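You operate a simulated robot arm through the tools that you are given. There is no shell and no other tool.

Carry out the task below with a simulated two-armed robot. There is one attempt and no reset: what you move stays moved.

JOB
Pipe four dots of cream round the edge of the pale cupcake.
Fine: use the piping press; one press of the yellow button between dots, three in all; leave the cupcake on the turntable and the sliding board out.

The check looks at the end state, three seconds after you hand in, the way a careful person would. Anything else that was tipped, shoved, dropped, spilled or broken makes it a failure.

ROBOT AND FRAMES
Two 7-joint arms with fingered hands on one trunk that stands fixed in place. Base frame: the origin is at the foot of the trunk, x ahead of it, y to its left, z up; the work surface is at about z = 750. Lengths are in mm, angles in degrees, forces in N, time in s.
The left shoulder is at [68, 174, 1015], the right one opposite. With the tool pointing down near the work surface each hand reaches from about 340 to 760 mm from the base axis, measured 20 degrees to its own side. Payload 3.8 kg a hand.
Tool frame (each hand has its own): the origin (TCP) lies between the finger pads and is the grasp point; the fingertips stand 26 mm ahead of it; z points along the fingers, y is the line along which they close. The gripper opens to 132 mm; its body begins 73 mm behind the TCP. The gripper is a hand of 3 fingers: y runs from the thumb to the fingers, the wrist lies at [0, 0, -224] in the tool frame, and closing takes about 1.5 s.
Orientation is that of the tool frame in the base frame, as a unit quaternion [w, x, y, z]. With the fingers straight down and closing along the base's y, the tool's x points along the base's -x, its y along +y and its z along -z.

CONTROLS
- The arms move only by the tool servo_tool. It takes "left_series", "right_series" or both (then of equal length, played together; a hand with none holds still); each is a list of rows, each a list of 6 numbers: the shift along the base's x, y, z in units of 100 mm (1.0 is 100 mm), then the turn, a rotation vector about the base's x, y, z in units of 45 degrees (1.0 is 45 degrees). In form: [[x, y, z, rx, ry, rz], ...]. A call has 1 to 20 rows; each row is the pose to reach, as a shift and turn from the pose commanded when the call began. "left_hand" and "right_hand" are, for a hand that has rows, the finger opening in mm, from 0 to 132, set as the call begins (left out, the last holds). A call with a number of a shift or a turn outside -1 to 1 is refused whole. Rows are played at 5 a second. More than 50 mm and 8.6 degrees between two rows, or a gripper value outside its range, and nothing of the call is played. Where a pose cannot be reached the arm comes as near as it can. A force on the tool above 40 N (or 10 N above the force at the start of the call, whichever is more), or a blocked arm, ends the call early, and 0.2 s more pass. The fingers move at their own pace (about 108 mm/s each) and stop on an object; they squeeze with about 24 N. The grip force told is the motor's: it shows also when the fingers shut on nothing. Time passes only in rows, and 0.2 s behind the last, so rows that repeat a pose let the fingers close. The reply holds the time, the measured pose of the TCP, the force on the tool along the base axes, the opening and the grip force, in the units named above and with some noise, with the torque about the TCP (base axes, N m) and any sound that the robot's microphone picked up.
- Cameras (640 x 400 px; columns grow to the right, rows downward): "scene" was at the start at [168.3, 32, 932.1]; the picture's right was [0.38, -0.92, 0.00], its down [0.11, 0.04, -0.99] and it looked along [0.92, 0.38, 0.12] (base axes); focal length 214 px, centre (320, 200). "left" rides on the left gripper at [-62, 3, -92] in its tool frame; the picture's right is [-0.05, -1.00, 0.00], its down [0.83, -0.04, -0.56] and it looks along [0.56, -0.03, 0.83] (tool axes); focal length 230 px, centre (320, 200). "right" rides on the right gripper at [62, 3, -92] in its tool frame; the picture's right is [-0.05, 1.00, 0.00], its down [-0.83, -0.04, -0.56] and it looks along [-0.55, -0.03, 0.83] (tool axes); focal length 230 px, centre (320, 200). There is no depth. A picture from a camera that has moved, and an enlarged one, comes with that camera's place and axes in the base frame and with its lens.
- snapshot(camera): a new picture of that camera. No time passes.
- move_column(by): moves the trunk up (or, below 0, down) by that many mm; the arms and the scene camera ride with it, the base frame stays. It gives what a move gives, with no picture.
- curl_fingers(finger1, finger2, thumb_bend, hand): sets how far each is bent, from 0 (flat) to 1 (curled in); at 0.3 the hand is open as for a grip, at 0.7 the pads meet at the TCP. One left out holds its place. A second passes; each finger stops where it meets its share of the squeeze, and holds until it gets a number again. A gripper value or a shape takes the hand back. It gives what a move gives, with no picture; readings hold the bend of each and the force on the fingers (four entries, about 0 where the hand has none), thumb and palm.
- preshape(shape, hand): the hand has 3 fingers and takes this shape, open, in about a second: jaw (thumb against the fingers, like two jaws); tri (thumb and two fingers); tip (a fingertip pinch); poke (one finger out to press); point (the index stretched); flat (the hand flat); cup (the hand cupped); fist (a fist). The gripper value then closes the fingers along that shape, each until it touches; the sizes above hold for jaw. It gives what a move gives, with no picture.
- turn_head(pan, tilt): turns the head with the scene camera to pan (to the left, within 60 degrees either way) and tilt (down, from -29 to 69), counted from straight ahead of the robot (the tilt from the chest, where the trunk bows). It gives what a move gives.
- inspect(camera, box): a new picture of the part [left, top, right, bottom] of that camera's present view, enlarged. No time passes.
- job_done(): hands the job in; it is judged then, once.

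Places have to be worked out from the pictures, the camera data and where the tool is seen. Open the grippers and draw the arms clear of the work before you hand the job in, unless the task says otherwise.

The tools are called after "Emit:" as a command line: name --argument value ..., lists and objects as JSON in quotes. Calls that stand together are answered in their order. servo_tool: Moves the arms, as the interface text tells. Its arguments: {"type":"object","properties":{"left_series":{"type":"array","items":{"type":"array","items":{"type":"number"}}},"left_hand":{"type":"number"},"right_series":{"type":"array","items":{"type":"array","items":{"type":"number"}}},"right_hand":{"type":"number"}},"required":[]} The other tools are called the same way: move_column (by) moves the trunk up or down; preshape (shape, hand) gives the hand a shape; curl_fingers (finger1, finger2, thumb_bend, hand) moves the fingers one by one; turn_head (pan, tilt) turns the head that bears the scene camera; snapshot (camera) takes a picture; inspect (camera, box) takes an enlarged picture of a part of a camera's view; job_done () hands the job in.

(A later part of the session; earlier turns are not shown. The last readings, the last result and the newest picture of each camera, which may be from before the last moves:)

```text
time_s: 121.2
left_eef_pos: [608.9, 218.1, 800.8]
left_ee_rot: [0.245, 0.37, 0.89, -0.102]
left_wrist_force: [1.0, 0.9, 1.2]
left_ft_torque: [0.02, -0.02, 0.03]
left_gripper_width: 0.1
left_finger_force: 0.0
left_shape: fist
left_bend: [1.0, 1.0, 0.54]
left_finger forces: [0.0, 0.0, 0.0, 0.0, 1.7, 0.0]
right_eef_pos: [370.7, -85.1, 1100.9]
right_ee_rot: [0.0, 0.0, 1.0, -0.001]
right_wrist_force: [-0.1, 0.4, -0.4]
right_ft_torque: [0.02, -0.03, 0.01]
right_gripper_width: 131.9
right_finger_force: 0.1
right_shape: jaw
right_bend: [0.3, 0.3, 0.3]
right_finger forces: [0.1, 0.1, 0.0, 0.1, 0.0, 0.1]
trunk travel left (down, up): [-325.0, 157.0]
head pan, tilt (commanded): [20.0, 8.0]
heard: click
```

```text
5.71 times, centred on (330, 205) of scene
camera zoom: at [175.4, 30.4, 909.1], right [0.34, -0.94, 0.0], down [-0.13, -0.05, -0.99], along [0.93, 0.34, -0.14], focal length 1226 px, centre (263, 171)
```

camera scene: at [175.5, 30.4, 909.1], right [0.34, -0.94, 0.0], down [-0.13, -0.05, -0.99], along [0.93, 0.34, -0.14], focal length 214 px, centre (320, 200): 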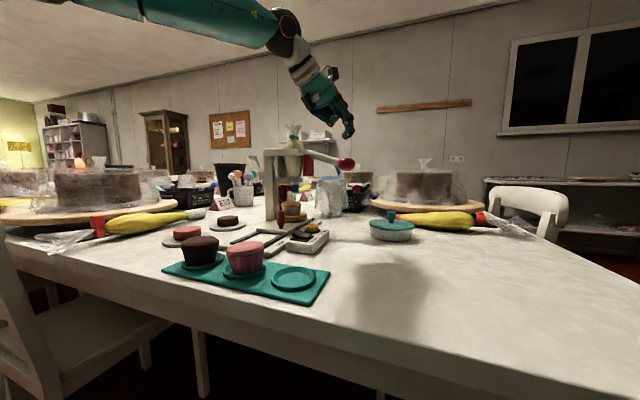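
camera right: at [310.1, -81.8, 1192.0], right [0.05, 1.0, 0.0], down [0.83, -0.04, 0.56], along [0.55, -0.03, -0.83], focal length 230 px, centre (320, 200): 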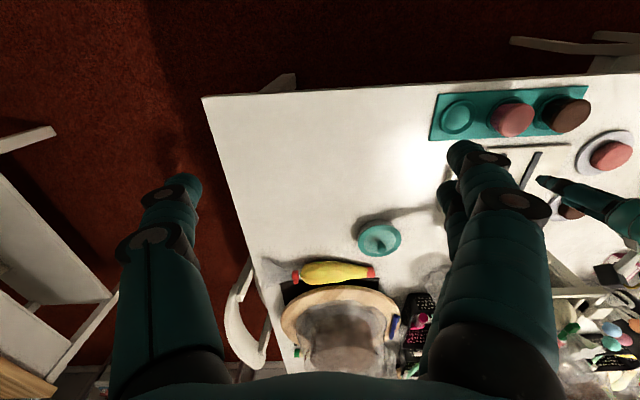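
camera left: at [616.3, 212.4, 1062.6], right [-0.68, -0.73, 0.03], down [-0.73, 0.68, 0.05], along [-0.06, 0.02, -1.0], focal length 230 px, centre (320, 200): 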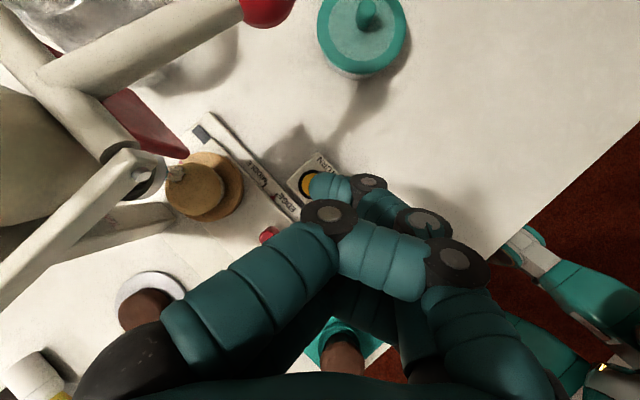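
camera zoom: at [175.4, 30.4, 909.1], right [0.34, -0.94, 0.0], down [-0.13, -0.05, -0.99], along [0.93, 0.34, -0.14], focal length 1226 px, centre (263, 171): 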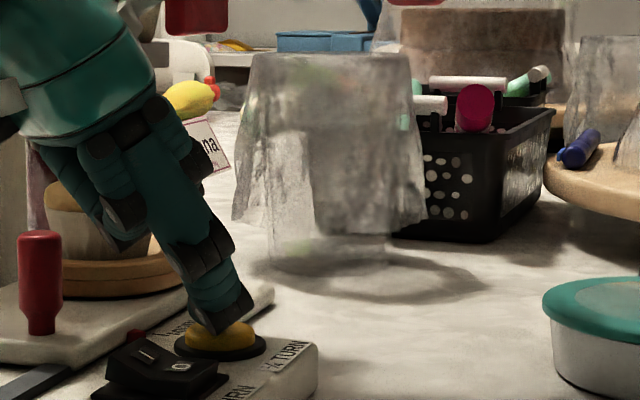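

A click was heard: one press registered. I'll lift off straight up.

Emit:
servo_tool --left_series '[[0, 0, 0.1, 0, 0, 0], [0, 0, 0.3, 0, 0, 0], [0, 0, 0.6, 0, 0, 0], [0, 0, 0.9, 0, 0, 0], [0, 0, 1.0, 0, 0, 0]]'

Emit:
servo_tool --left_series '[[0, 0, 0.3, 0, 0, 0], [0, 0, 0.5, 0, 0, 0], [0, 0, 0.5, 0, 0, 0]]'

Emit:
inspect --camera "left" --box '[130, 110, 350, 260]'

Emit:
inspect --camera "scene" --box '[280, 150, 360, 230]'

```text
time_s: 122.4
left_eef_pos: [609.0, 218.5, 899.4]
left_ee_rot: [0.243, 0.372, 0.89, -0.102]
left_wrist_force: [-0.2, -0.1, 0.4]
left_ft_torque: [-0.01, 0.01, -0.01]
left_gripper_width: 0.0
left_finger_force: 0.1
left_shape: fist
left_bend: [1.0, 1.0, 0.54]
left_finger forces: [0.0, 0.1, 0.0, 0.0, 0.0, 0.0]
right_eef_pos: [371.5, -85.0, 1100.5]
right_ee_rot: [0.0, 0.0, 1.0, 0.0]
right_wrist_force: [0.3, 0.3, -0.1]
right_ft_torque: [-0.02, 0.0, -0.02]
right_gripper_width: 131.8
right_finger_force: 0.0
right_shape: jaw
right_bend: [0.3, 0.3, 0.3]
right_finger forces: [0.0, 0.0, 0.0, 0.1, 0.0, 0.1]
trunk travel left (down, up): [-325.0, 157.0]
head pan, tilt (commanded): [20.0, 8.0]
```

```text
time_s: 123.2
left_eef_pos: [609.0, 218.9, 949.5]
left_ee_rot: [0.243, 0.372, 0.89, -0.101]
left_wrist_force: [0.1, 0.6, 0.0]
left_ft_torque: [-0.02, 0.04, 0.02]
left_gripper_width: 0.1
left_finger_force: 0.1
left_shape: fist
left_bend: [1.0, 1.0, 0.54]
left_finger forces: [0.0, 0.1, 0.0, 0.0, 0.0, 0.0]
right_eef_pos: [370.6, -85.5, 1099.6]
right_ee_rot: [0.0, 0.0, 1.0, 0.0]
right_wrist_force: [0.0, 0.0, -0.1]
right_ft_torque: [-0.01, 0.0, 0.01]
right_gripper_width: 131.9
right_finger_force: 0.1
right_shape: jaw
right_bend: [0.3, 0.3, 0.3]
right_finger forces: [0.0, 0.0, 0.0, 0.0, 0.0, 0.0]
trunk travel left (down, up): [-325.0, 157.0]
head pan, tilt (commanded): [20.0, 8.0]
```

```text
2.67 times, centred on (240, 185) of left
camera zoom: at [617.6, 216.4, 1061.6], right [-0.68, -0.73, 0.03], down [-0.73, 0.68, 0.05], along [-0.06, 0.02, -1.0], focal length 614 px, centre (533, 240)
```

zoom: 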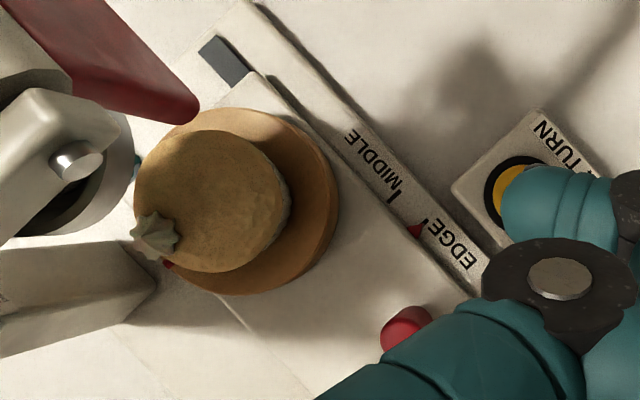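

```text
5.00 times, centred on (320, 190) of scene
camera zoom: at [175.5, 30.5, 909.0], right [0.34, -0.94, 0.0], down [-0.13, -0.05, -0.99], along [0.93, 0.34, -0.14], focal length 1072 px, centre (320, 250)
```

zoom: 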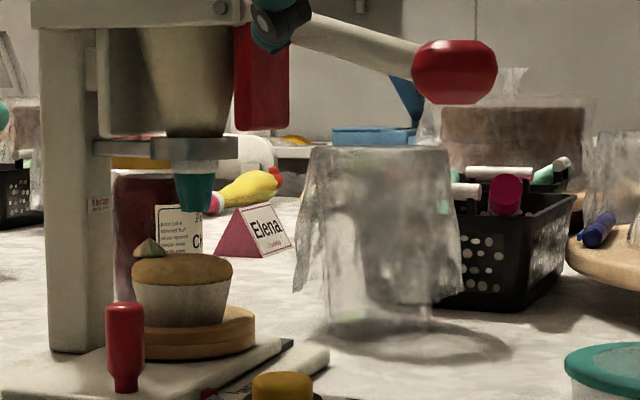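

The turntable has turned a quarter: dot 1 is now on the +y side. I'll go back over the lever, raising first, tilting by 25° again, and aiming ~10 mm more to −y and 5 mm less in x than before.

Emit:
servo_tool --left_series '[[0, 0, 0.2, 0, 0, 0], [0, 0, 0.4, -0.13, -0.13, 0], [0, 0, 0.6, -0.26, -0.26, 0], [0, 0, 0.6, -0.393, -0.393, 0], [0, 0, 0.6, -0.393, -0.393, 0]]'

Emit:
servo_tool --left_series '[[0.2, -0.15, 0, 0, 0, 0], [0.45, -0.35, 0, 0, 0, 0], [0.7, -0.5, 0, 0, 0, 0], [0.95, -0.59, 0, 0, 0, 0], [0.95, -0.59, -0.2, 0, 0, 0], [0.95, -0.59, -0.35, 0, 0, 0], [0.95, -0.59, -0.35, 0, 0, 0]]'

Emit:
inspect --camera "scene" --box '[270, 80, 390, 220]'

Emit:
snapshot --camera "left"

```text
time_s: 124.4
left_eef_pos: [610.9, 217.9, 1010.5]
left_ee_rot: [0.431, 0.342, 0.816, -0.179]
left_wrist_force: [-0.3, 0.3, 0.2]
left_ft_torque: [0.0, 0.03, 0.01]
left_gripper_width: 0.1
left_finger_force: 0.2
left_shape: fist
left_bend: [1.0, 1.0, 0.54]
left_finger forces: [0.0, 0.0, 0.0, 0.1, 0.0, 0.0]
right_eef_pos: [372.2, -84.3, 1100.7]
right_ee_rot: [0.0, 0.0, 1.0, 0.0]
right_wrist_force: [-1.1, -0.3, -0.4]
right_ft_torque: [-0.01, -0.04, 0.01]
right_gripper_width: 131.8
right_finger_force: 0.1
right_shape: jaw
right_bend: [0.3, 0.3, 0.3]
right_finger forces: [0.0, 0.0, 0.1, 0.0, 0.0, 0.0]
trunk travel left (down, up): [-325.0, 157.0]
head pan, tilt (commanded): [20.0, 8.0]
```

```text
time_s: 126.0
left_eef_pos: [704.8, 159.3, 974.9]
left_ee_rot: [0.43, 0.341, 0.817, -0.178]
left_wrist_force: [-0.6, -0.1, 0.1]
left_ft_torque: [-0.02, -0.03, 0.01]
left_gripper_width: 0.0
left_finger_force: 0.1
left_shape: fist
left_bend: [1.0, 1.0, 0.54]
left_finger forces: [0.0, 0.0, 0.1, 0.0, 0.0, 0.0]
right_eef_pos: [371.6, -84.8, 1099.9]
right_ee_rot: [-0.001, 0.0, 1.0, 0.001]
right_wrist_force: [-0.7, 0.1, 0.1]
right_ft_torque: [0.0, 0.04, -0.01]
right_gripper_width: 132.2
right_finger_force: 0.2
right_shape: jaw
right_bend: [0.3, 0.3, 0.3]
right_finger forces: [0.0, 0.0, 0.0, 0.0, 0.0, 0.0]
trunk travel left (down, up): [-325.0, 157.0]
head pan, tilt (commanded): [20.0, 8.0]
```

```text
2.86 times, centred on (330, 150) of scene
camera zoom: at [175.4, 30.4, 909.1], right [0.34, -0.94, 0.0], down [-0.13, -0.05, -0.99], along [0.93, 0.34, -0.14], focal length 613 px, centre (291, 343)
```

zoom: 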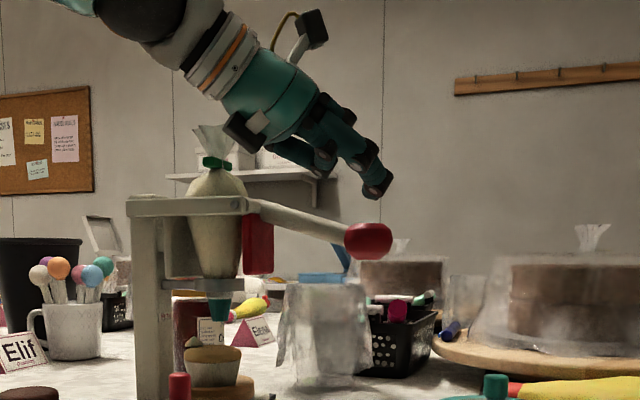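

```text
taken
camera left: at [678.6, 191.2, 1078.8], right [-0.69, -0.72, 0.04], down [-0.68, 0.63, -0.37], along [0.24, -0.28, -0.93], focal length 230 px, centre (320, 200)
```

left: 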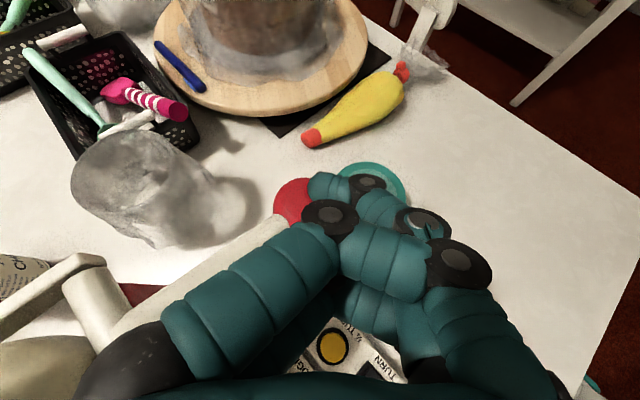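

The tip is above the outer part of the ball. I'll press down to about z 934, keeping x and y fixed, and check the force.

Emit:
servo_tool --left_series '[[0, 0, -0.12, 0, 0, 0], [0, 0, -0.22, 0, 0, 0], [0, 0, -0.32, 0, 0, 0], [0, 0, -0.4, 0, 0, 0], [0, 0, -0.4, 0, 0, 0]]'

Emit:
inspect --camera "scene" --box '[270, 80, 390, 220]'

Emit:
inspect --camera "scene" --box '[280, 170, 340, 220]'

```text
time_s: 127.2
left_eef_pos: [703.8, 159.4, 935.4]
left_ee_rot: [0.432, 0.341, 0.816, -0.179]
left_wrist_force: [0.1, -0.6, 2.3]
left_ft_torque: [-0.01, -0.07, 0.04]
left_gripper_width: 0.0
left_finger_force: 0.1
left_shape: fist
left_bend: [1.0, 1.0, 0.54]
left_finger forces: [0.0, 0.0, 0.0, 0.0, 2.4, 0.1]
right_eef_pos: [371.5, -86.1, 1100.1]
right_ee_rot: [0.0, 0.0, 1.0, 0.0]
right_wrist_force: [0.9, 0.4, -0.7]
right_ft_torque: [0.03, -0.01, 0.01]
right_gripper_width: 131.9
right_finger_force: 0.0
right_shape: jaw
right_bend: [0.3, 0.3, 0.3]
right_finger forces: [0.1, 0.1, 0.0, 0.1, 0.1, 0.2]
trunk travel left (down, up): [-325.0, 157.0]
head pan, tilt (commanded): [20.0, 8.0]
```

```text
2.86 times, centred on (330, 150) of scene
camera zoom: at [175.3, 30.4, 909.1], right [0.34, -0.94, 0.0], down [-0.13, -0.05, -0.99], along [0.93, 0.34, -0.14], focal length 613 px, centre (291, 343)
```

zoom: 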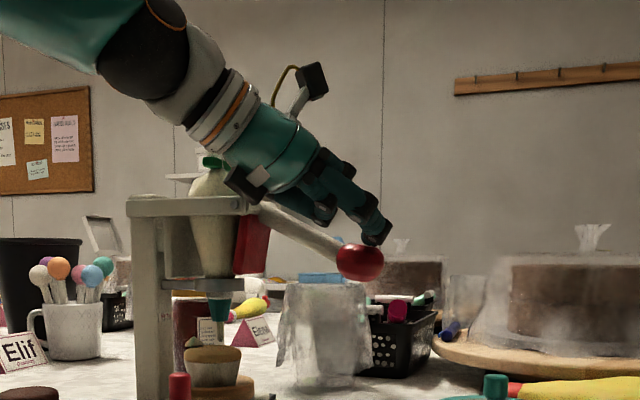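

```text
8.00 times, centred on (310, 195) of scene
camera zoom: at [175.3, 30.4, 909.1], right [0.34, -0.94, 0.0], down [-0.13, -0.05, -0.99], along [0.93, 0.34, -0.14], focal length 1716 px, centre (400, 240)
```

zoom: 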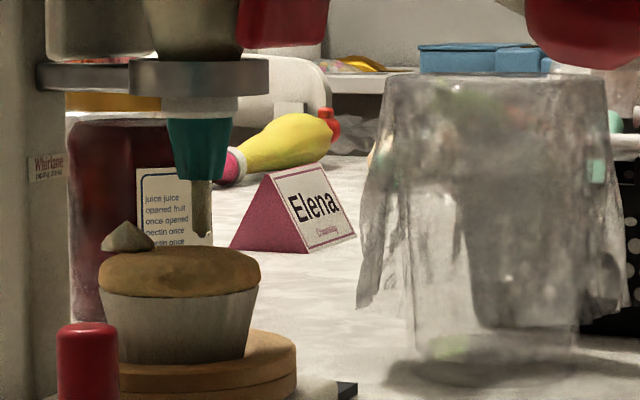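

Cream is flowing from the nozzle at only 2.3 N, with the hand clear of the frame. I'll press 5 mm further, as far as in the first press, and look again.

Emit:
servo_tool --left_series '[[0, 0, -0.05, 0, 0, 0]]'

Emit:
inspect --camera "scene" --box '[280, 170, 340, 220]'

Emit:
inspect --camera "scene" --box '[270, 80, 390, 220]'

```text
time_s: 127.6
left_eef_pos: [705.2, 160.7, 928.5]
left_ee_rot: [0.431, 0.341, 0.817, -0.178]
left_wrist_force: [1.0, 1.0, 3.4]
left_ft_torque: [0.0, -0.05, 0.0]
left_gripper_width: 0.0
left_finger_force: 0.0
left_shape: fist
left_bend: [1.0, 1.0, 0.54]
left_finger forces: [0.1, 0.0, 0.1, 0.0, 3.0, 0.1]
right_eef_pos: [371.0, -84.9, 1100.3]
right_ee_rot: [0.0, 0.0, 1.0, 0.001]
right_wrist_force: [-0.2, -0.1, 0.5]
right_ft_torque: [0.02, 0.01, 0.01]
right_gripper_width: 131.8
right_finger_force: 0.0
right_shape: jaw
right_bend: [0.3, 0.3, 0.3]
right_finger forces: [0.0, 0.1, 0.1, 0.0, 0.0, 0.0]
trunk travel left (down, up): [-325.0, 157.0]
head pan, tilt (commanded): [20.0, 8.0]
```

```text
8.00 times, centred on (310, 195) of scene
camera zoom: at [175.3, 30.4, 909.1], right [0.34, -0.94, 0.0], down [-0.13, -0.05, -0.99], along [0.93, 0.34, -0.14], focal length 1716 px, centre (400, 240)
```

zoom: 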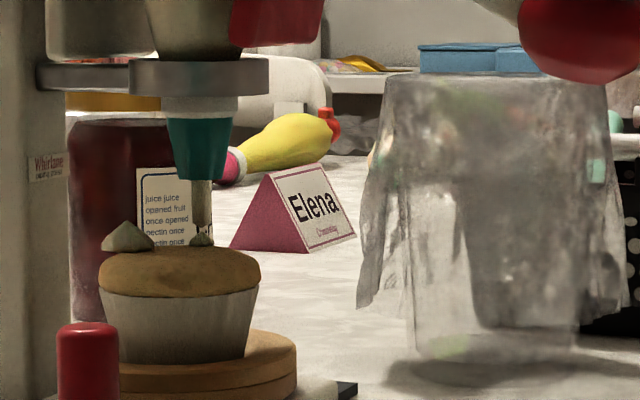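

```text
2.86 times, centred on (330, 150) of scene
camera zoom: at [175.3, 30.4, 909.1], right [0.34, -0.94, 0.0], down [-0.13, -0.05, -0.99], along [0.93, 0.34, -0.14], focal length 613 px, centre (291, 343)
```

zoom: 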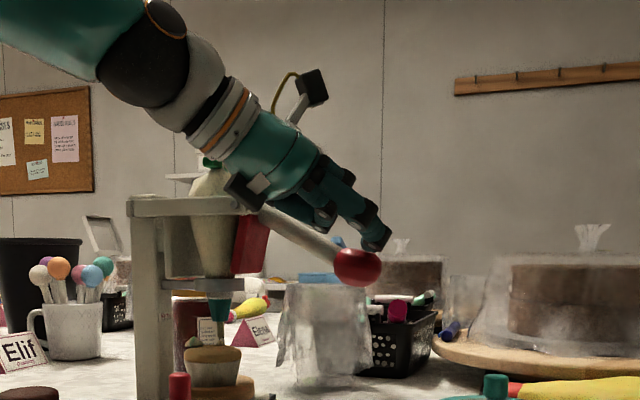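

The second dot is forming but still small. I'll hold briefly with 3 mm more stroke and check again.

Emit:
servo_tool --left_series '[[0, 0, -0.03, 0, 0, 0]]'

Emit:
inspect --camera "scene" --box '[280, 170, 340, 220]'

```text
time_s: 128.0
left_eef_pos: [703.8, 160.4, 926.7]
left_ee_rot: [0.431, 0.341, 0.816, -0.179]
left_wrist_force: [-0.5, 0.6, 3.4]
left_ft_torque: [0.0, -0.05, 0.02]
left_gripper_width: 0.2
left_finger_force: 0.1
left_shape: fist
left_bend: [1.0, 1.0, 0.54]
left_finger forces: [0.1, 0.1, 0.0, 0.0, 3.0, 0.1]
right_eef_pos: [371.4, -84.9, 1100.1]
right_ee_rot: [0.001, 0.0, 1.0, 0.001]
right_wrist_force: [-0.3, -0.7, -0.3]
right_ft_torque: [-0.01, 0.01, 0.02]
right_gripper_width: 131.8
right_finger_force: 0.0
right_shape: jaw
right_bend: [0.3, 0.3, 0.3]
right_finger forces: [0.0, 0.0, 0.1, 0.0, 0.1, 0.1]
trunk travel left (down, up): [-325.0, 157.0]
head pan, tilt (commanded): [20.0, 8.0]
```

```text
8.00 times, centred on (310, 195) of scene
camera zoom: at [175.3, 30.4, 909.1], right [0.34, -0.94, 0.0], down [-0.13, -0.05, -0.99], along [0.93, 0.34, -0.14], focal length 1716 px, centre (400, 240)
```

zoom: 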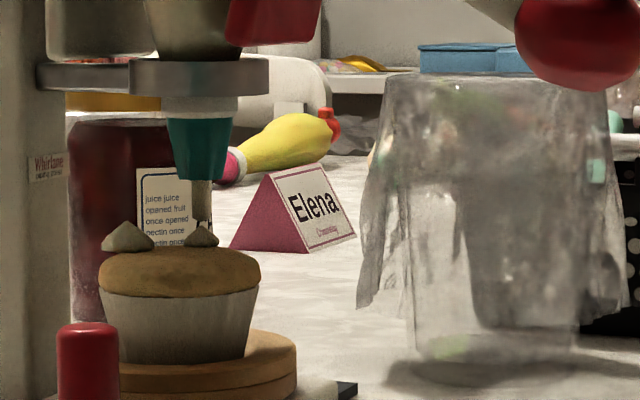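

The dot is growing steadily (about three quarters of dot 1). I'll hold 0.2 s more and then release in the same call.

Emit:
servo_tool --left_series '[[0, 0, 0, 0, 0, 0], [0, 0, 0.2, 0, 0, 0], [0, 0, 0.45, 0, 0, 0], [0, 0, 0.65, 0, 0, 0], [0, 0, 0.65, 0, 0, 0]]'

Emit:
inspect --camera "scene" --box '[280, 170, 340, 220]'

Emit:
inspect --camera "scene" --box '[270, 80, 390, 220]'

```text
time_s: 129.2
left_eef_pos: [705.0, 159.9, 992.4]
left_ee_rot: [0.431, 0.34, 0.817, -0.178]
left_wrist_force: [0.0, -0.3, 0.3]
left_ft_torque: [0.05, -0.02, 0.0]
left_gripper_width: 0.0
left_finger_force: 0.1
left_shape: fist
left_bend: [1.0, 1.0, 0.54]
left_finger forces: [0.1, 0.0, 0.1, 0.0, 0.0, 0.1]
right_eef_pos: [370.5, -85.0, 1099.5]
right_ee_rot: [0.0, 0.0, 1.0, 0.001]
right_wrist_force: [-0.1, 0.2, 0.1]
right_ft_torque: [0.01, 0.01, 0.01]
right_gripper_width: 131.8
right_finger_force: 0.1
right_shape: jaw
right_bend: [0.3, 0.3, 0.3]
right_finger forces: [0.0, 0.1, 0.0, 0.0, 0.1, 0.0]
trunk travel left (down, up): [-325.0, 157.0]
head pan, tilt (commanded): [20.0, 8.0]
```

```text
8.00 times, centred on (310, 195) of scene
camera zoom: at [175.6, 30.5, 909.0], right [0.34, -0.94, 0.0], down [-0.13, -0.05, -0.99], along [0.93, 0.34, -0.14], focal length 1716 px, centre (400, 240)
```

zoom: 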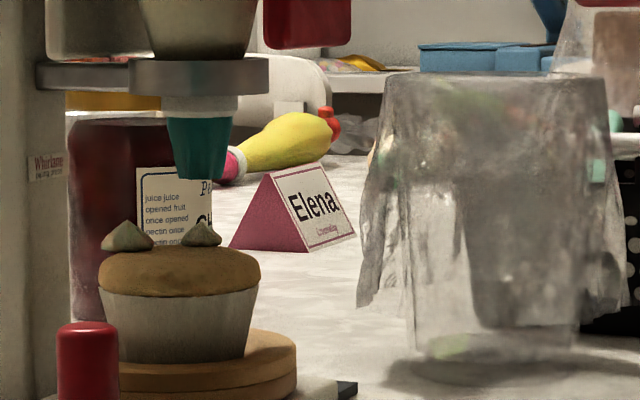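

```text
2.86 times, centred on (330, 150) of scene
camera zoom: at [175.6, 30.5, 909.0], right [0.34, -0.94, 0.0], down [-0.13, -0.05, -0.99], along [0.93, 0.34, -0.14], focal length 613 px, centre (291, 343)
```

zoom: 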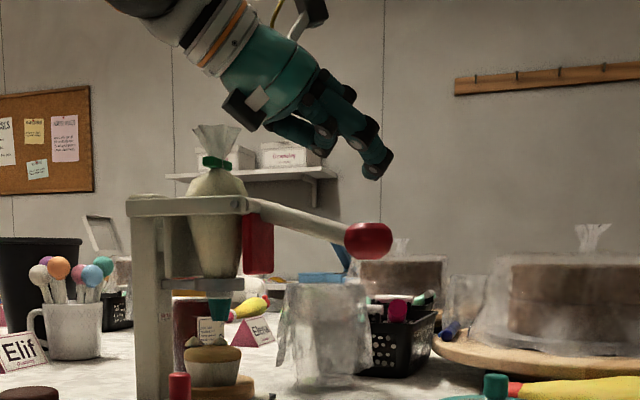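

Dot 2 is in place, and the lever is back up. Back to the button along the same path.

Emit:
servo_tool --left_series '[[-0.2, 0.05, 0.18, 0, 0, 0], [-0.5, 0.25, 0.18, 0, 0, 0], [-0.75, 0.45, 0.18, 0, 0, 0], [-0.955, 0.59, 0.18, 0, 0, 0], [-0.955, 0.59, 0.18, 0, 0, 0]]'

Emit:
servo_tool --left_series '[[0, 0, 0, 0.13, 0.13, 0], [0, 0, -0.1, 0.26, 0.26, 0], [0, 0, -0.2, 0.393, 0.393, 0], [0, 0, -0.4, 0.393, 0.393, 0], [0, 0, -0.6, 0.393, 0.393, 0], [0, 0, -0.6, 0.393, 0.393, 0]]'

Emit:
inspect --camera "left" --box '[130, 110, 350, 260]'

```text
time_s: 130.4
left_eef_pos: [608.1, 220.4, 1009.2]
left_ee_rot: [0.431, 0.341, 0.816, -0.179]
left_wrist_force: [-0.3, -0.4, -0.7]
left_ft_torque: [0.0, 0.0, 0.01]
left_gripper_width: 0.0
left_finger_force: 0.1
left_shape: fist
left_bend: [1.0, 1.0, 0.54]
left_finger forces: [0.0, 0.0, 0.0, 0.1, 0.0, 0.1]
right_eef_pos: [371.9, -84.7, 1100.3]
right_ee_rot: [0.0, 0.0, 1.0, 0.0]
right_wrist_force: [-0.1, 0.1, 0.2]
right_ft_torque: [-0.01, -0.01, 0.01]
right_gripper_width: 132.1
right_finger_force: 0.0
right_shape: jaw
right_bend: [0.3, 0.3, 0.3]
right_finger forces: [0.0, 0.1, 0.0, 0.1, 0.0, 0.1]
trunk travel left (down, up): [-325.0, 157.0]
head pan, tilt (commanded): [20.0, 8.0]
```

```text
time_s: 131.8
left_eef_pos: [610.1, 218.6, 950.0]
left_ee_rot: [0.243, 0.372, 0.89, -0.101]
left_wrist_force: [0.4, 0.2, 0.1]
left_ft_torque: [-0.01, 0.02, 0.02]
left_gripper_width: 0.0
left_finger_force: 0.0
left_shape: fist
left_bend: [1.0, 1.0, 0.54]
left_finger forces: [0.1, 0.1, 0.0, 0.1, 0.0, 0.1]
right_eef_pos: [371.7, -86.2, 1100.8]
right_ee_rot: [0.001, 0.0, 1.0, 0.0]
right_wrist_force: [0.0, -0.1, -0.6]
right_ft_torque: [0.0, 0.0, -0.03]
right_gripper_width: 131.7
right_finger_force: 0.1
right_shape: jaw
right_bend: [0.3, 0.3, 0.3]
right_finger forces: [0.1, 0.1, 0.0, 0.1, 0.0, 0.0]
trunk travel left (down, up): [-325.0, 157.0]
head pan, tilt (commanded): [20.0, 8.0]
```

```text
2.67 times, centred on (240, 185) of left
camera zoom: at [617.4, 216.0, 1061.1], right [-0.68, -0.73, 0.03], down [-0.73, 0.68, 0.06], along [-0.06, 0.02, -1.0], focal length 614 px, centre (533, 240)
```

zoom: 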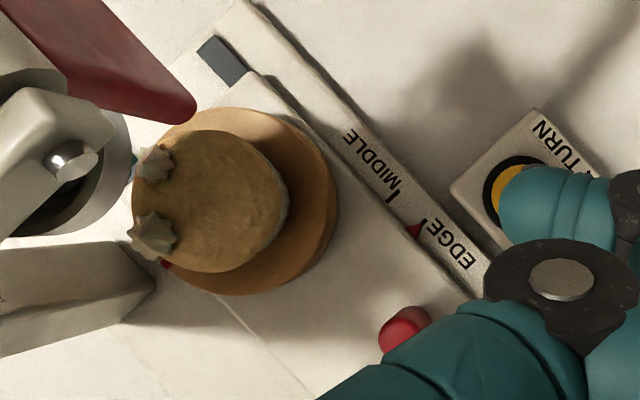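

Two dots stand a quarter turn apart, and the board pointer still sits at EDGE. I'll lower onto the button for press two.

Emit:
servo_tool --left_series '[[0, 0, -0.3, 0, 0, 0], [0, 0, -0.6, 0, 0, 0], [0, 0, -0.85, 0, 0, 0], [0, 0, -1.0, 0, 0, 0], [0, 0, -1.0, 0, 0, 0]]'

Emit:
servo_tool --left_series '[[0, 0, -0.15, 0, 0, 0], [0, 0, -0.3, 0, 0, 0], [0, 0, -0.38, 0, 0, 0], [0, 0, -0.38, 0, 0, 0]]'

Emit:
inspect --camera "scene" --box '[290, 170, 370, 240]'

Emit:
inspect --camera "left" --box '[220, 110, 440, 260]'

```text
time_s: 133.0
left_eef_pos: [609.2, 217.7, 849.2]
left_ee_rot: [0.244, 0.372, 0.89, -0.101]
left_wrist_force: [-0.5, -0.2, -0.2]
left_ft_torque: [0.01, 0.0, 0.05]
left_gripper_width: 0.0
left_finger_force: 0.0
left_shape: fist
left_bend: [1.0, 1.0, 0.54]
left_finger forces: [0.0, 0.0, 0.0, 0.0, 0.0, 0.0]
right_eef_pos: [371.7, -85.2, 1100.4]
right_ee_rot: [0.0, 0.0, 1.0, 0.001]
right_wrist_force: [0.5, -0.6, 0.6]
right_ft_torque: [-0.01, -0.01, -0.01]
right_gripper_width: 132.0
right_finger_force: 0.0
right_shape: jaw
right_bend: [0.3, 0.3, 0.3]
right_finger forces: [0.0, 0.1, 0.0, 0.1, 0.0, 0.0]
trunk travel left (down, up): [-325.0, 157.0]
head pan, tilt (commanded): [20.0, 8.0]
```

```text
time_s: 134.0
left_eef_pos: [609.5, 217.8, 812.4]
left_ee_rot: [0.244, 0.371, 0.89, -0.101]
left_wrist_force: [0.4, 0.4, 0.5]
left_ft_torque: [0.04, -0.01, -0.01]
left_gripper_width: 0.0
left_finger_force: 0.0
left_shape: fist
left_bend: [1.0, 1.0, 0.54]
left_finger forces: [0.0, 0.1, 0.0, 0.0, 0.0, 0.0]
right_eef_pos: [371.0, -85.5, 1099.8]
right_ee_rot: [0.0, -0.001, 1.0, 0.0]
right_wrist_force: [0.3, 0.8, -0.1]
right_ft_torque: [0.01, 0.01, -0.01]
right_gripper_width: 132.0
right_finger_force: 0.1
right_shape: jaw
right_bend: [0.3, 0.3, 0.3]
right_finger forces: [0.0, 0.0, 0.1, 0.0, 0.1, 0.0]
trunk travel left (down, up): [-325.0, 157.0]
head pan, tilt (commanded): [20.0, 8.0]
```

```text
5.71 times, centred on (330, 205) of scene
camera zoom: at [175.5, 30.5, 909.1], right [0.34, -0.94, 0.0], down [-0.13, -0.05, -0.99], along [0.93, 0.34, -0.14], focal length 1226 px, centre (263, 171)
```

zoom: 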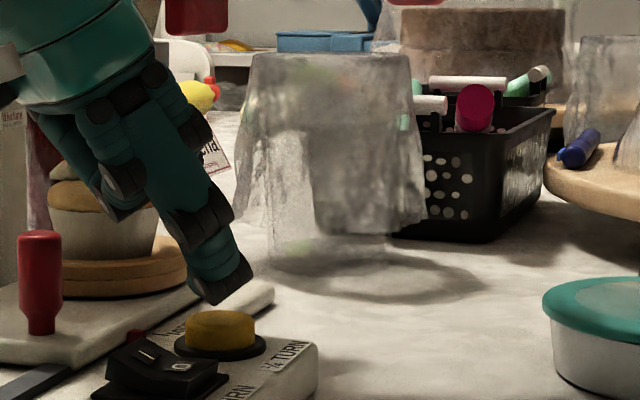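

```text
2.67 times, centred on (330, 185) of left
camera zoom: at [617.4, 216.1, 923.6], right [-0.68, -0.73, 0.03], down [-0.73, 0.68, 0.05], along [-0.06, 0.02, -1.0], focal length 614 px, centre (293, 240)
```

zoom: 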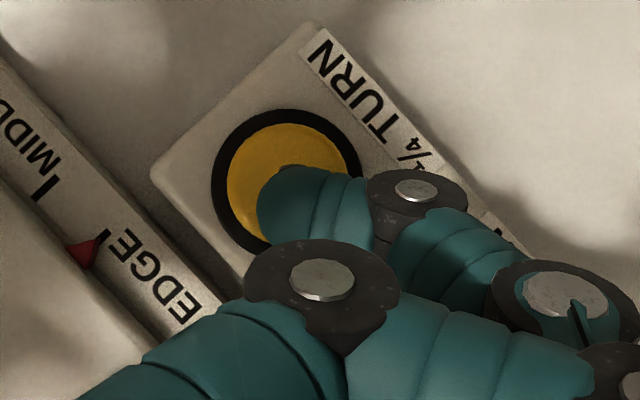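

Aligned as before. Press: 13 mm down in small steps, as the click came at the same depth last time.

Emit:
servo_tool --left_series '[[0, 0, -0.05, 0, 0, 0], [0, 0, -0.09, 0, 0, 0], [0, 0, -0.11, 0, 0, 0], [0, 0, -0.13, 0, 0, 0]]'

```text
time_s: 135.0
left_eef_pos: [609.5, 217.7, 798.8]
left_ee_rot: [0.245, 0.371, 0.89, -0.103]
left_wrist_force: [0.4, -0.4, 2.4]
left_ft_torque: [-0.02, -0.02, -0.01]
left_gripper_width: 0.1
left_finger_force: 0.2
left_shape: fist
left_bend: [1.0, 1.0, 0.54]
left_finger forces: [0.1, 0.0, 0.0, 0.0, 1.8, 0.1]
right_eef_pos: [372.0, -84.1, 1100.6]
right_ee_rot: [0.0, 0.001, 1.0, -0.001]
right_wrist_force: [1.5, 0.6, 0.1]
right_ft_torque: [0.0, 0.01, 0.01]
right_gripper_width: 132.0
right_finger_force: 0.0
right_shape: jaw
right_bend: [0.3, 0.3, 0.3]
right_finger forces: [0.0, 0.0, 0.0, 0.1, 0.1, 0.1]
trunk travel left (down, up): [-325.0, 157.0]
head pan, tilt (commanded): [20.0, 8.0]
heard: click
```

Click heard: second press done. Lifting off straight up, then over to the lever again.

Emit:
servo_tool --left_series '[[0, 0, 0.1, 0, 0, 0], [0, 0, 0.3, 0, 0, 0], [0, 0, 0.6, 0, 0, 0], [0, 0, 0.9, 0, 0, 0], [0, 0, 1.0, 0, 0, 0]]'

Emit:
servo_tool --left_series '[[0, 0, 0.3, 0, 0, 0], [0, 0, 0.52, 0, 0, 0], [0, 0, 0.52, 0, 0, 0]]'

Emit:
inspect --camera "left" --box '[130, 110, 350, 260]'

```text
time_s: 136.2
left_eef_pos: [608.6, 218.2, 898.9]
left_ee_rot: [0.243, 0.371, 0.89, -0.102]
left_wrist_force: [0.7, 1.2, -0.2]
left_ft_torque: [0.01, -0.02, 0.01]
left_gripper_width: 0.0
left_finger_force: 0.0
left_shape: fist
left_bend: [1.0, 1.0, 0.54]
left_finger forces: [0.1, 0.0, 0.0, 0.0, 0.1, 0.0]
right_eef_pos: [371.7, -85.5, 1100.1]
right_ee_rot: [0.0, 0.0, 1.0, 0.0]
right_wrist_force: [0.1, -0.1, -0.7]
right_ft_torque: [-0.03, 0.01, 0.03]
right_gripper_width: 131.9
right_finger_force: 0.0
right_shape: jaw
right_bend: [0.3, 0.3, 0.3]
right_finger forces: [0.0, 0.0, 0.0, 0.0, 0.0, 0.1]
trunk travel left (down, up): [-325.0, 157.0]
head pan, tilt (commanded): [20.0, 8.0]
```

```text
time_s: 137.0
left_eef_pos: [609.1, 218.7, 950.8]
left_ee_rot: [0.243, 0.371, 0.89, -0.102]
left_wrist_force: [0.4, 0.4, -0.6]
left_ft_torque: [0.01, -0.01, -0.01]
left_gripper_width: 0.0
left_finger_force: 0.0
left_shape: fist
left_bend: [1.0, 1.0, 0.54]
left_finger forces: [0.0, 0.1, 0.0, 0.0, 0.1, 0.1]
right_eef_pos: [371.6, -85.3, 1100.3]
right_ee_rot: [0.0, 0.0, 1.0, 0.001]
right_wrist_force: [0.3, 0.2, 0.5]
right_ft_torque: [-0.02, 0.0, -0.04]
right_gripper_width: 131.9
right_finger_force: 0.1
right_shape: jaw
right_bend: [0.3, 0.3, 0.3]
right_finger forces: [0.0, 0.0, 0.1, 0.0, 0.1, 0.0]
trunk travel left (down, up): [-325.0, 157.0]
head pan, tilt (commanded): [20.0, 8.0]
```

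```text
2.67 times, centred on (240, 185) of left
camera zoom: at [617.6, 216.5, 1063.0], right [-0.68, -0.73, 0.03], down [-0.73, 0.68, 0.05], along [-0.06, 0.02, -1.0], focal length 614 px, centre (533, 240)
```

zoom: 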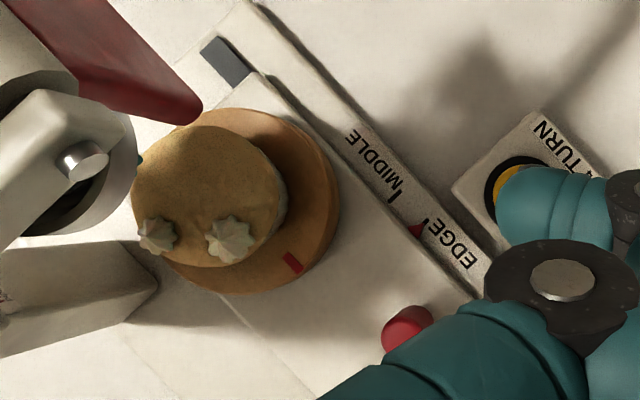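

Another quarter turn: both dots moved on as expected. Going over the lever again.

Emit:
servo_tool --left_series '[[0, 0, 0.2, 0, 0, 0], [0, 0, 0.4, -0.13, -0.13, 0], [0, 0, 0.6, -0.26, -0.26, 0], [0, 0, 0.6, -0.393, -0.393, 0], [0, 0, 0.6, -0.393, -0.393, 0]]'

Emit:
servo_tool --left_series '[[0.2, -0.15, 0, 0, 0, 0], [0.45, -0.35, 0, 0, 0, 0], [0.7, -0.5, 0, 0, 0, 0], [0.95, -0.59, 0, 0, 0, 0], [0.95, -0.59, -0.2, 0, 0, 0], [0.95, -0.59, -0.36, 0, 0, 0], [0.95, -0.59, -0.36, 0, 0, 0]]'

Emit:
inspect --camera "scene" --box '[270, 80, 390, 220]'

```text
time_s: 138.2
left_eef_pos: [608.5, 217.6, 1011.9]
left_ee_rot: [0.432, 0.342, 0.815, -0.179]
left_wrist_force: [0.9, -0.5, -0.3]
left_ft_torque: [0.03, -0.01, -0.01]
left_gripper_width: 0.2
left_finger_force: 0.1
left_shape: fist
left_bend: [1.0, 1.0, 0.54]
left_finger forces: [0.0, 0.0, 0.0, 0.0, 0.1, 0.1]
right_eef_pos: [371.9, -85.3, 1099.7]
right_ee_rot: [0.0, 0.0, 1.0, -0.001]
right_wrist_force: [-0.3, 0.2, 0.1]
right_ft_torque: [0.01, 0.01, 0.01]
right_gripper_width: 131.9
right_finger_force: 0.2
right_shape: jaw
right_bend: [0.3, 0.3, 0.3]
right_finger forces: [0.0, 0.0, 0.1, 0.0, 0.0, 0.0]
trunk travel left (down, up): [-325.0, 157.0]
head pan, tilt (commanded): [20.0, 8.0]
```

```text
time_s: 139.8
left_eef_pos: [704.4, 159.4, 974.8]
left_ee_rot: [0.431, 0.341, 0.816, -0.179]
left_wrist_force: [0.0, -0.2, -0.8]
left_ft_torque: [0.0, -0.02, 0.0]
left_gripper_width: 0.0
left_finger_force: 0.0
left_shape: fist
left_bend: [1.0, 1.0, 0.54]
left_finger forces: [0.0, 0.0, 0.0, 0.0, 0.0, 0.0]
right_eef_pos: [371.6, -84.2, 1100.4]
right_ee_rot: [0.001, -0.001, 1.0, 0.0]
right_wrist_force: [0.0, 0.7, 1.1]
right_ft_torque: [-0.01, -0.01, 0.02]
right_gripper_width: 132.1
right_finger_force: 0.2
right_shape: jaw
right_bend: [0.3, 0.3, 0.3]
right_finger forces: [0.0, 0.1, 0.1, 0.0, 0.0, 0.0]
trunk travel left (down, up): [-325.0, 157.0]
head pan, tilt (commanded): [20.0, 8.0]
```

```text
2.86 times, centred on (330, 150) of scene
camera zoom: at [175.4, 30.4, 909.1], right [0.34, -0.94, 0.0], down [-0.13, -0.05, -0.99], along [0.93, 0.34, -0.14], focal length 613 px, centre (291, 343)
```

zoom: 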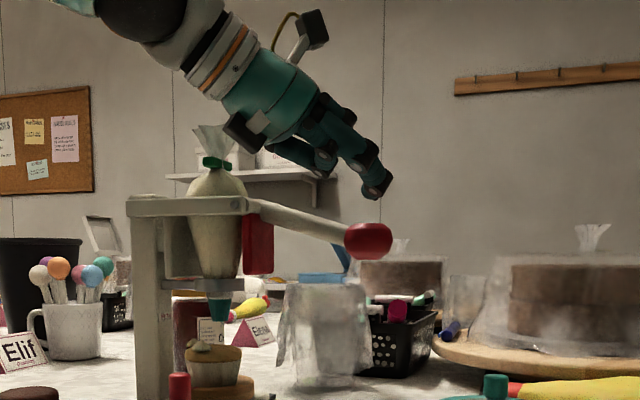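

The same pose as before press 2. I'll press with the same profile (about 48 mm down in all), stopping in the pressed state for a check near the end.

Emit:
servo_tool --left_series '[[0, 0, -0.12, 0, 0, 0], [0, 0, -0.22, 0, 0, 0], [0, 0, -0.32, 0, 0, 0], [0, 0, -0.4, 0, 0, 0], [0, 0, -0.4, 0, 0, 0], [0, 0, -0.4, 0, 0, 0], [0, 0, -0.45, 0, 0, 0], [0, 0, -0.45, 0, 0, 0], [0, 0, -0.48, 0, 0, 0]]'

Emit:
inspect --camera "scene" --box '[280, 170, 340, 220]'

```text
time_s: 141.8
left_eef_pos: [705.1, 159.5, 927.2]
left_ee_rot: [0.431, 0.341, 0.816, -0.179]
left_wrist_force: [-0.5, -0.8, 3.1]
left_ft_torque: [0.0, 0.01, -0.01]
left_gripper_width: 0.0
left_finger_force: 0.0
left_shape: fist
left_bend: [1.0, 1.0, 0.54]
left_finger forces: [0.0, 0.0, 0.0, 0.1, 3.0, 0.0]
right_eef_pos: [371.3, -84.6, 1098.6]
right_ee_rot: [0.0, 0.0, 1.0, 0.001]
right_wrist_force: [0.4, -0.5, -0.4]
right_ft_torque: [0.0, -0.03, -0.02]
right_gripper_width: 131.8
right_finger_force: 0.1
right_shape: jaw
right_bend: [0.3, 0.3, 0.3]
right_finger forces: [0.1, 0.0, 0.0, 0.1, 0.0, 0.1]
trunk travel left (down, up): [-325.0, 157.0]
head pan, tilt (commanded): [20.0, 8.0]
```

```text
8.00 times, centred on (310, 195) of scene
camera zoom: at [175.3, 30.5, 909.1], right [0.34, -0.94, 0.0], down [-0.13, -0.05, -0.99], along [0.93, 0.34, -0.14], focal length 1716 px, centre (400, 240)
```

zoom: 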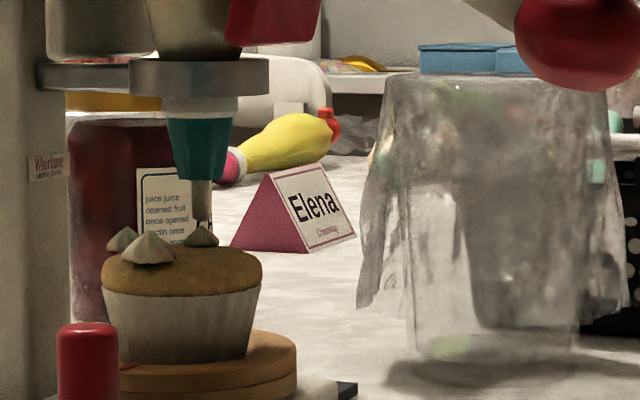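

The third dot is forming, same size as dot 2 at this stage. Hold 0.3 s more and release upward.

Emit:
servo_tool --left_series '[[0, 0, 0, 0, 0, 0], [0, 0, 0.2, 0, 0, 0], [0, 0, 0.45, 0, 0, 0], [0, 0, 0.65, 0, 0, 0], [0, 0, 0.65, 0, 0, 0]]'

Emit:
inspect --camera "scene" --box '[280, 170, 340, 220]'

Emit:
servo_tool --left_series '[[-0.2, 0.05, 0.18, 0, 0, 0], [-0.5, 0.25, 0.18, 0, 0, 0], [-0.75, 0.45, 0.18, 0, 0, 0], [-0.955, 0.59, 0.18, 0, 0, 0], [-0.955, 0.59, 0.18, 0, 0, 0]]'

Emit:
servo_tool --left_series '[[0, 0, 0, 0.13, 0.13, 0], [0, 0, -0.1, 0.26, 0.26, 0], [0, 0, -0.2, 0.393, 0.393, 0], [0, 0, -0.4, 0.393, 0.393, 0], [0, 0, -0.6, 0.393, 0.393, 0], [0, 0, -0.6, 0.393, 0.393, 0]]'

Emit:
inspect --camera "left" --box '[130, 110, 350, 260]'

```text
time_s: 143.0
left_eef_pos: [704.5, 160.1, 989.7]
left_ee_rot: [0.431, 0.341, 0.816, -0.179]
left_wrist_force: [-0.3, 0.1, 0.3]
left_ft_torque: [-0.01, 0.03, 0.0]
left_gripper_width: 0.1
left_finger_force: 0.0
left_shape: fist
left_bend: [1.0, 1.0, 0.54]
left_finger forces: [0.0, 0.0, 0.1, 0.0, 0.0, 0.1]
right_eef_pos: [371.9, -85.5, 1101.1]
right_ee_rot: [0.0, 0.0, 1.0, 0.0]
right_wrist_force: [0.7, 0.4, 0.3]
right_ft_torque: [-0.03, 0.0, 0.0]
right_gripper_width: 131.9
right_finger_force: 0.0
right_shape: jaw
right_bend: [0.3, 0.3, 0.3]
right_finger forces: [0.2, 0.0, 0.1, 0.0, 0.1, 0.0]
trunk travel left (down, up): [-325.0, 157.0]
head pan, tilt (commanded): [20.0, 8.0]
```

```text
8.00 times, centred on (310, 195) of scene
camera zoom: at [175.6, 30.5, 909.0], right [0.34, -0.94, 0.0], down [-0.13, -0.05, -0.99], along [0.93, 0.34, -0.14], focal length 1716 px, centre (400, 240)
```

zoom: 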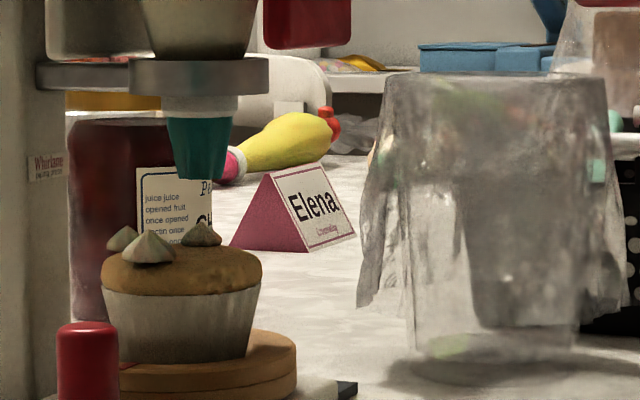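

```text
time_s: 144.2
left_eef_pos: [608.7, 218.5, 1009.0]
left_ee_rot: [0.431, 0.341, 0.816, -0.179]
left_wrist_force: [0.1, 0.7, 0.2]
left_ft_torque: [-0.03, 0.01, -0.01]
left_gripper_width: 0.0
left_finger_force: 0.1
left_shape: fist
left_bend: [1.0, 1.0, 0.54]
left_finger forces: [0.0, 0.0, 0.0, 0.0, 0.0, 0.0]
right_eef_pos: [372.2, -86.0, 1099.8]
right_ee_rot: [0.0, 0.0, 1.0, 0.001]
right_wrist_force: [0.9, 0.5, 0.1]
right_ft_torque: [0.02, 0.04, 0.0]
right_gripper_width: 131.7
right_finger_force: 0.0
right_shape: jaw
right_bend: [0.3, 0.3, 0.3]
right_finger forces: [0.1, 0.0, 0.0, 0.0, 0.0, 0.0]
trunk travel left (down, up): [-325.0, 157.0]
head pan, tilt (commanded): [20.0, 8.0]
```

```text
time_s: 145.6
left_eef_pos: [608.0, 218.2, 950.6]
left_ee_rot: [0.243, 0.372, 0.89, -0.102]
left_wrist_force: [0.2, -0.5, -0.8]
left_ft_torque: [0.02, 0.03, 0.0]
left_gripper_width: 0.0
left_finger_force: 0.0
left_shape: fist
left_bend: [1.0, 1.0, 0.54]
left_finger forces: [0.0, 0.1, 0.0, 0.0, 0.0, 0.0]
right_eef_pos: [371.9, -84.5, 1100.1]
right_ee_rot: [0.0, 0.0, 1.0, 0.0]
right_wrist_force: [-0.7, 0.4, -0.6]
right_ft_torque: [-0.02, 0.03, -0.04]
right_gripper_width: 131.9
right_finger_force: 0.2
right_shape: jaw
right_bend: [0.3, 0.3, 0.3]
right_finger forces: [0.1, 0.0, 0.1, 0.0, 0.0, 0.0]
trunk travel left (down, up): [-325.0, 157.0]
head pan, tilt (commanded): [20.0, 8.0]
```

```text
2.67 times, centred on (240, 185) of left
camera zoom: at [616.5, 216.7, 1061.9], right [-0.68, -0.73, 0.03], down [-0.73, 0.68, 0.06], along [-0.06, 0.02, -1.0], focal length 614 px, centre (533, 240)
```

zoom: 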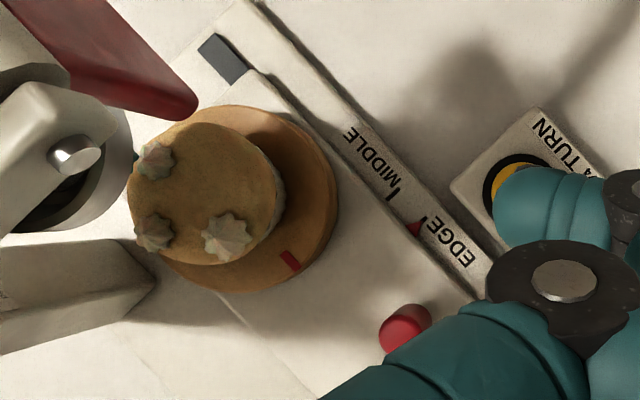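

Three evenly spaced dots. Third and last button press: lowering to the button.

Emit:
servo_tool --left_series '[[0.01, 0, -0.3, 0, 0, 0], [0.01, 0, -0.6, 0, 0, 0], [0.01, 0, -0.85, 0, 0, 0], [0.01, 0, -1.0, 0, 0, 0], [0.01, 0, -1.0, 0, 0, 0]]'

Emit:
servo_tool --left_series '[[0, 0, -0.15, 0, 0, 0], [0, 0, -0.3, 0, 0, 0], [0, 0, -0.38, 0, 0, 0], [0, 0, -0.38, 0, 0, 0]]'

Emit:
inspect --camera "scene" --box '[290, 170, 370, 240]'

```text
time_s: 146.8
left_eef_pos: [610.3, 219.7, 849.4]
left_ee_rot: [0.244, 0.371, 0.89, -0.101]
left_wrist_force: [0.2, 0.2, 0.3]
left_ft_torque: [-0.01, 0.05, 0.0]
left_gripper_width: 0.0
left_finger_force: 0.0
left_shape: fist
left_bend: [1.0, 1.0, 0.54]
left_finger forces: [0.0, 0.0, 0.0, 0.0, 0.0, 0.0]
right_eef_pos: [370.6, -85.1, 1101.0]
right_ee_rot: [0.0, 0.0, 1.0, 0.0]
right_wrist_force: [-0.8, -1.1, 0.1]
right_ft_torque: [0.01, 0.0, -0.01]
right_gripper_width: 132.1
right_finger_force: 0.1
right_shape: jaw
right_bend: [0.3, 0.3, 0.3]
right_finger forces: [0.0, 0.0, 0.0, 0.0, 0.1, 0.0]
trunk travel left (down, up): [-325.0, 157.0]
head pan, tilt (commanded): [20.0, 8.0]
```

```text
time_s: 147.8
left_eef_pos: [610.3, 218.2, 810.8]
left_ee_rot: [0.243, 0.371, 0.89, -0.101]
left_wrist_force: [0.2, -0.1, 0.1]
left_ft_torque: [0.02, 0.02, 0.01]
left_gripper_width: 0.0
left_finger_force: 0.0
left_shape: fist
left_bend: [1.0, 1.0, 0.54]
left_finger forces: [0.0, 0.1, 0.0, 0.1, 0.0, 0.0]
right_eef_pos: [371.7, -84.7, 1099.7]
right_ee_rot: [0.0, -0.001, 1.0, 0.0]
right_wrist_force: [0.2, -0.3, 0.3]
right_ft_torque: [-0.02, 0.02, 0.0]
right_gripper_width: 132.0
right_finger_force: 0.0
right_shape: jaw
right_bend: [0.3, 0.3, 0.3]
right_finger forces: [0.1, 0.1, 0.0, 0.0, 0.0, 0.0]
trunk travel left (down, up): [-325.0, 157.0]
head pan, tilt (commanded): [20.0, 8.0]
```

```text
5.71 times, centred on (330, 205) of scene
camera zoom: at [175.5, 30.5, 909.1], right [0.34, -0.94, 0.0], down [-0.13, -0.05, -0.99], along [0.93, 0.34, -0.14], focal length 1226 px, centre (263, 171)
```

zoom: 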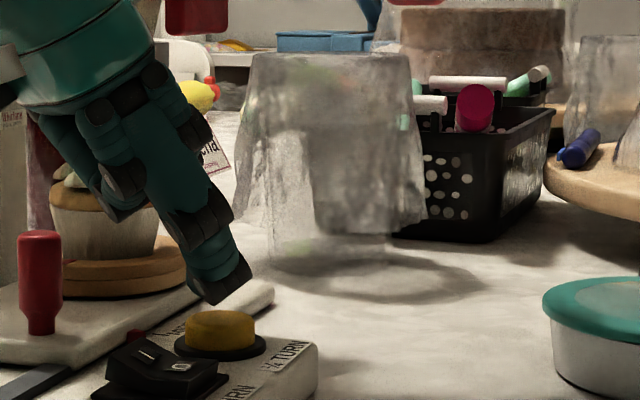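

Same alignment as before. Press down 13 mm for the third click.

Emit:
servo_tool --left_series '[[0, 0, -0.05, 0, 0, 0], [0, 0, -0.09, 0, 0, 0], [0, 0, -0.11, 0, 0, 0], [0, 0, -0.13, 0, 0, 0]]'

```text
time_s: 148.8
left_eef_pos: [609.3, 217.9, 799.4]
left_ee_rot: [0.244, 0.372, 0.89, -0.102]
left_wrist_force: [0.1, -0.3, 1.8]
left_ft_torque: [0.0, -0.05, -0.04]
left_gripper_width: 0.1
left_finger_force: 0.1
left_shape: fist
left_bend: [1.0, 1.0, 0.54]
left_finger forces: [0.0, 0.1, 0.1, 0.0, 1.7, 0.0]
right_eef_pos: [371.0, -85.1, 1100.6]
right_ee_rot: [-0.001, 0.0, 1.0, 0.0]
right_wrist_force: [-0.7, -0.4, 0.2]
right_ft_torque: [-0.02, -0.03, -0.03]
right_gripper_width: 132.0
right_finger_force: 0.0
right_shape: jaw
right_bend: [0.3, 0.3, 0.3]
right_finger forces: [0.0, 0.0, 0.0, 0.0, 0.0, 0.0]
trunk travel left (down, up): [-325.0, 157.0]
head pan, tilt (commanded): [20.0, 8.0]
heard: click
```

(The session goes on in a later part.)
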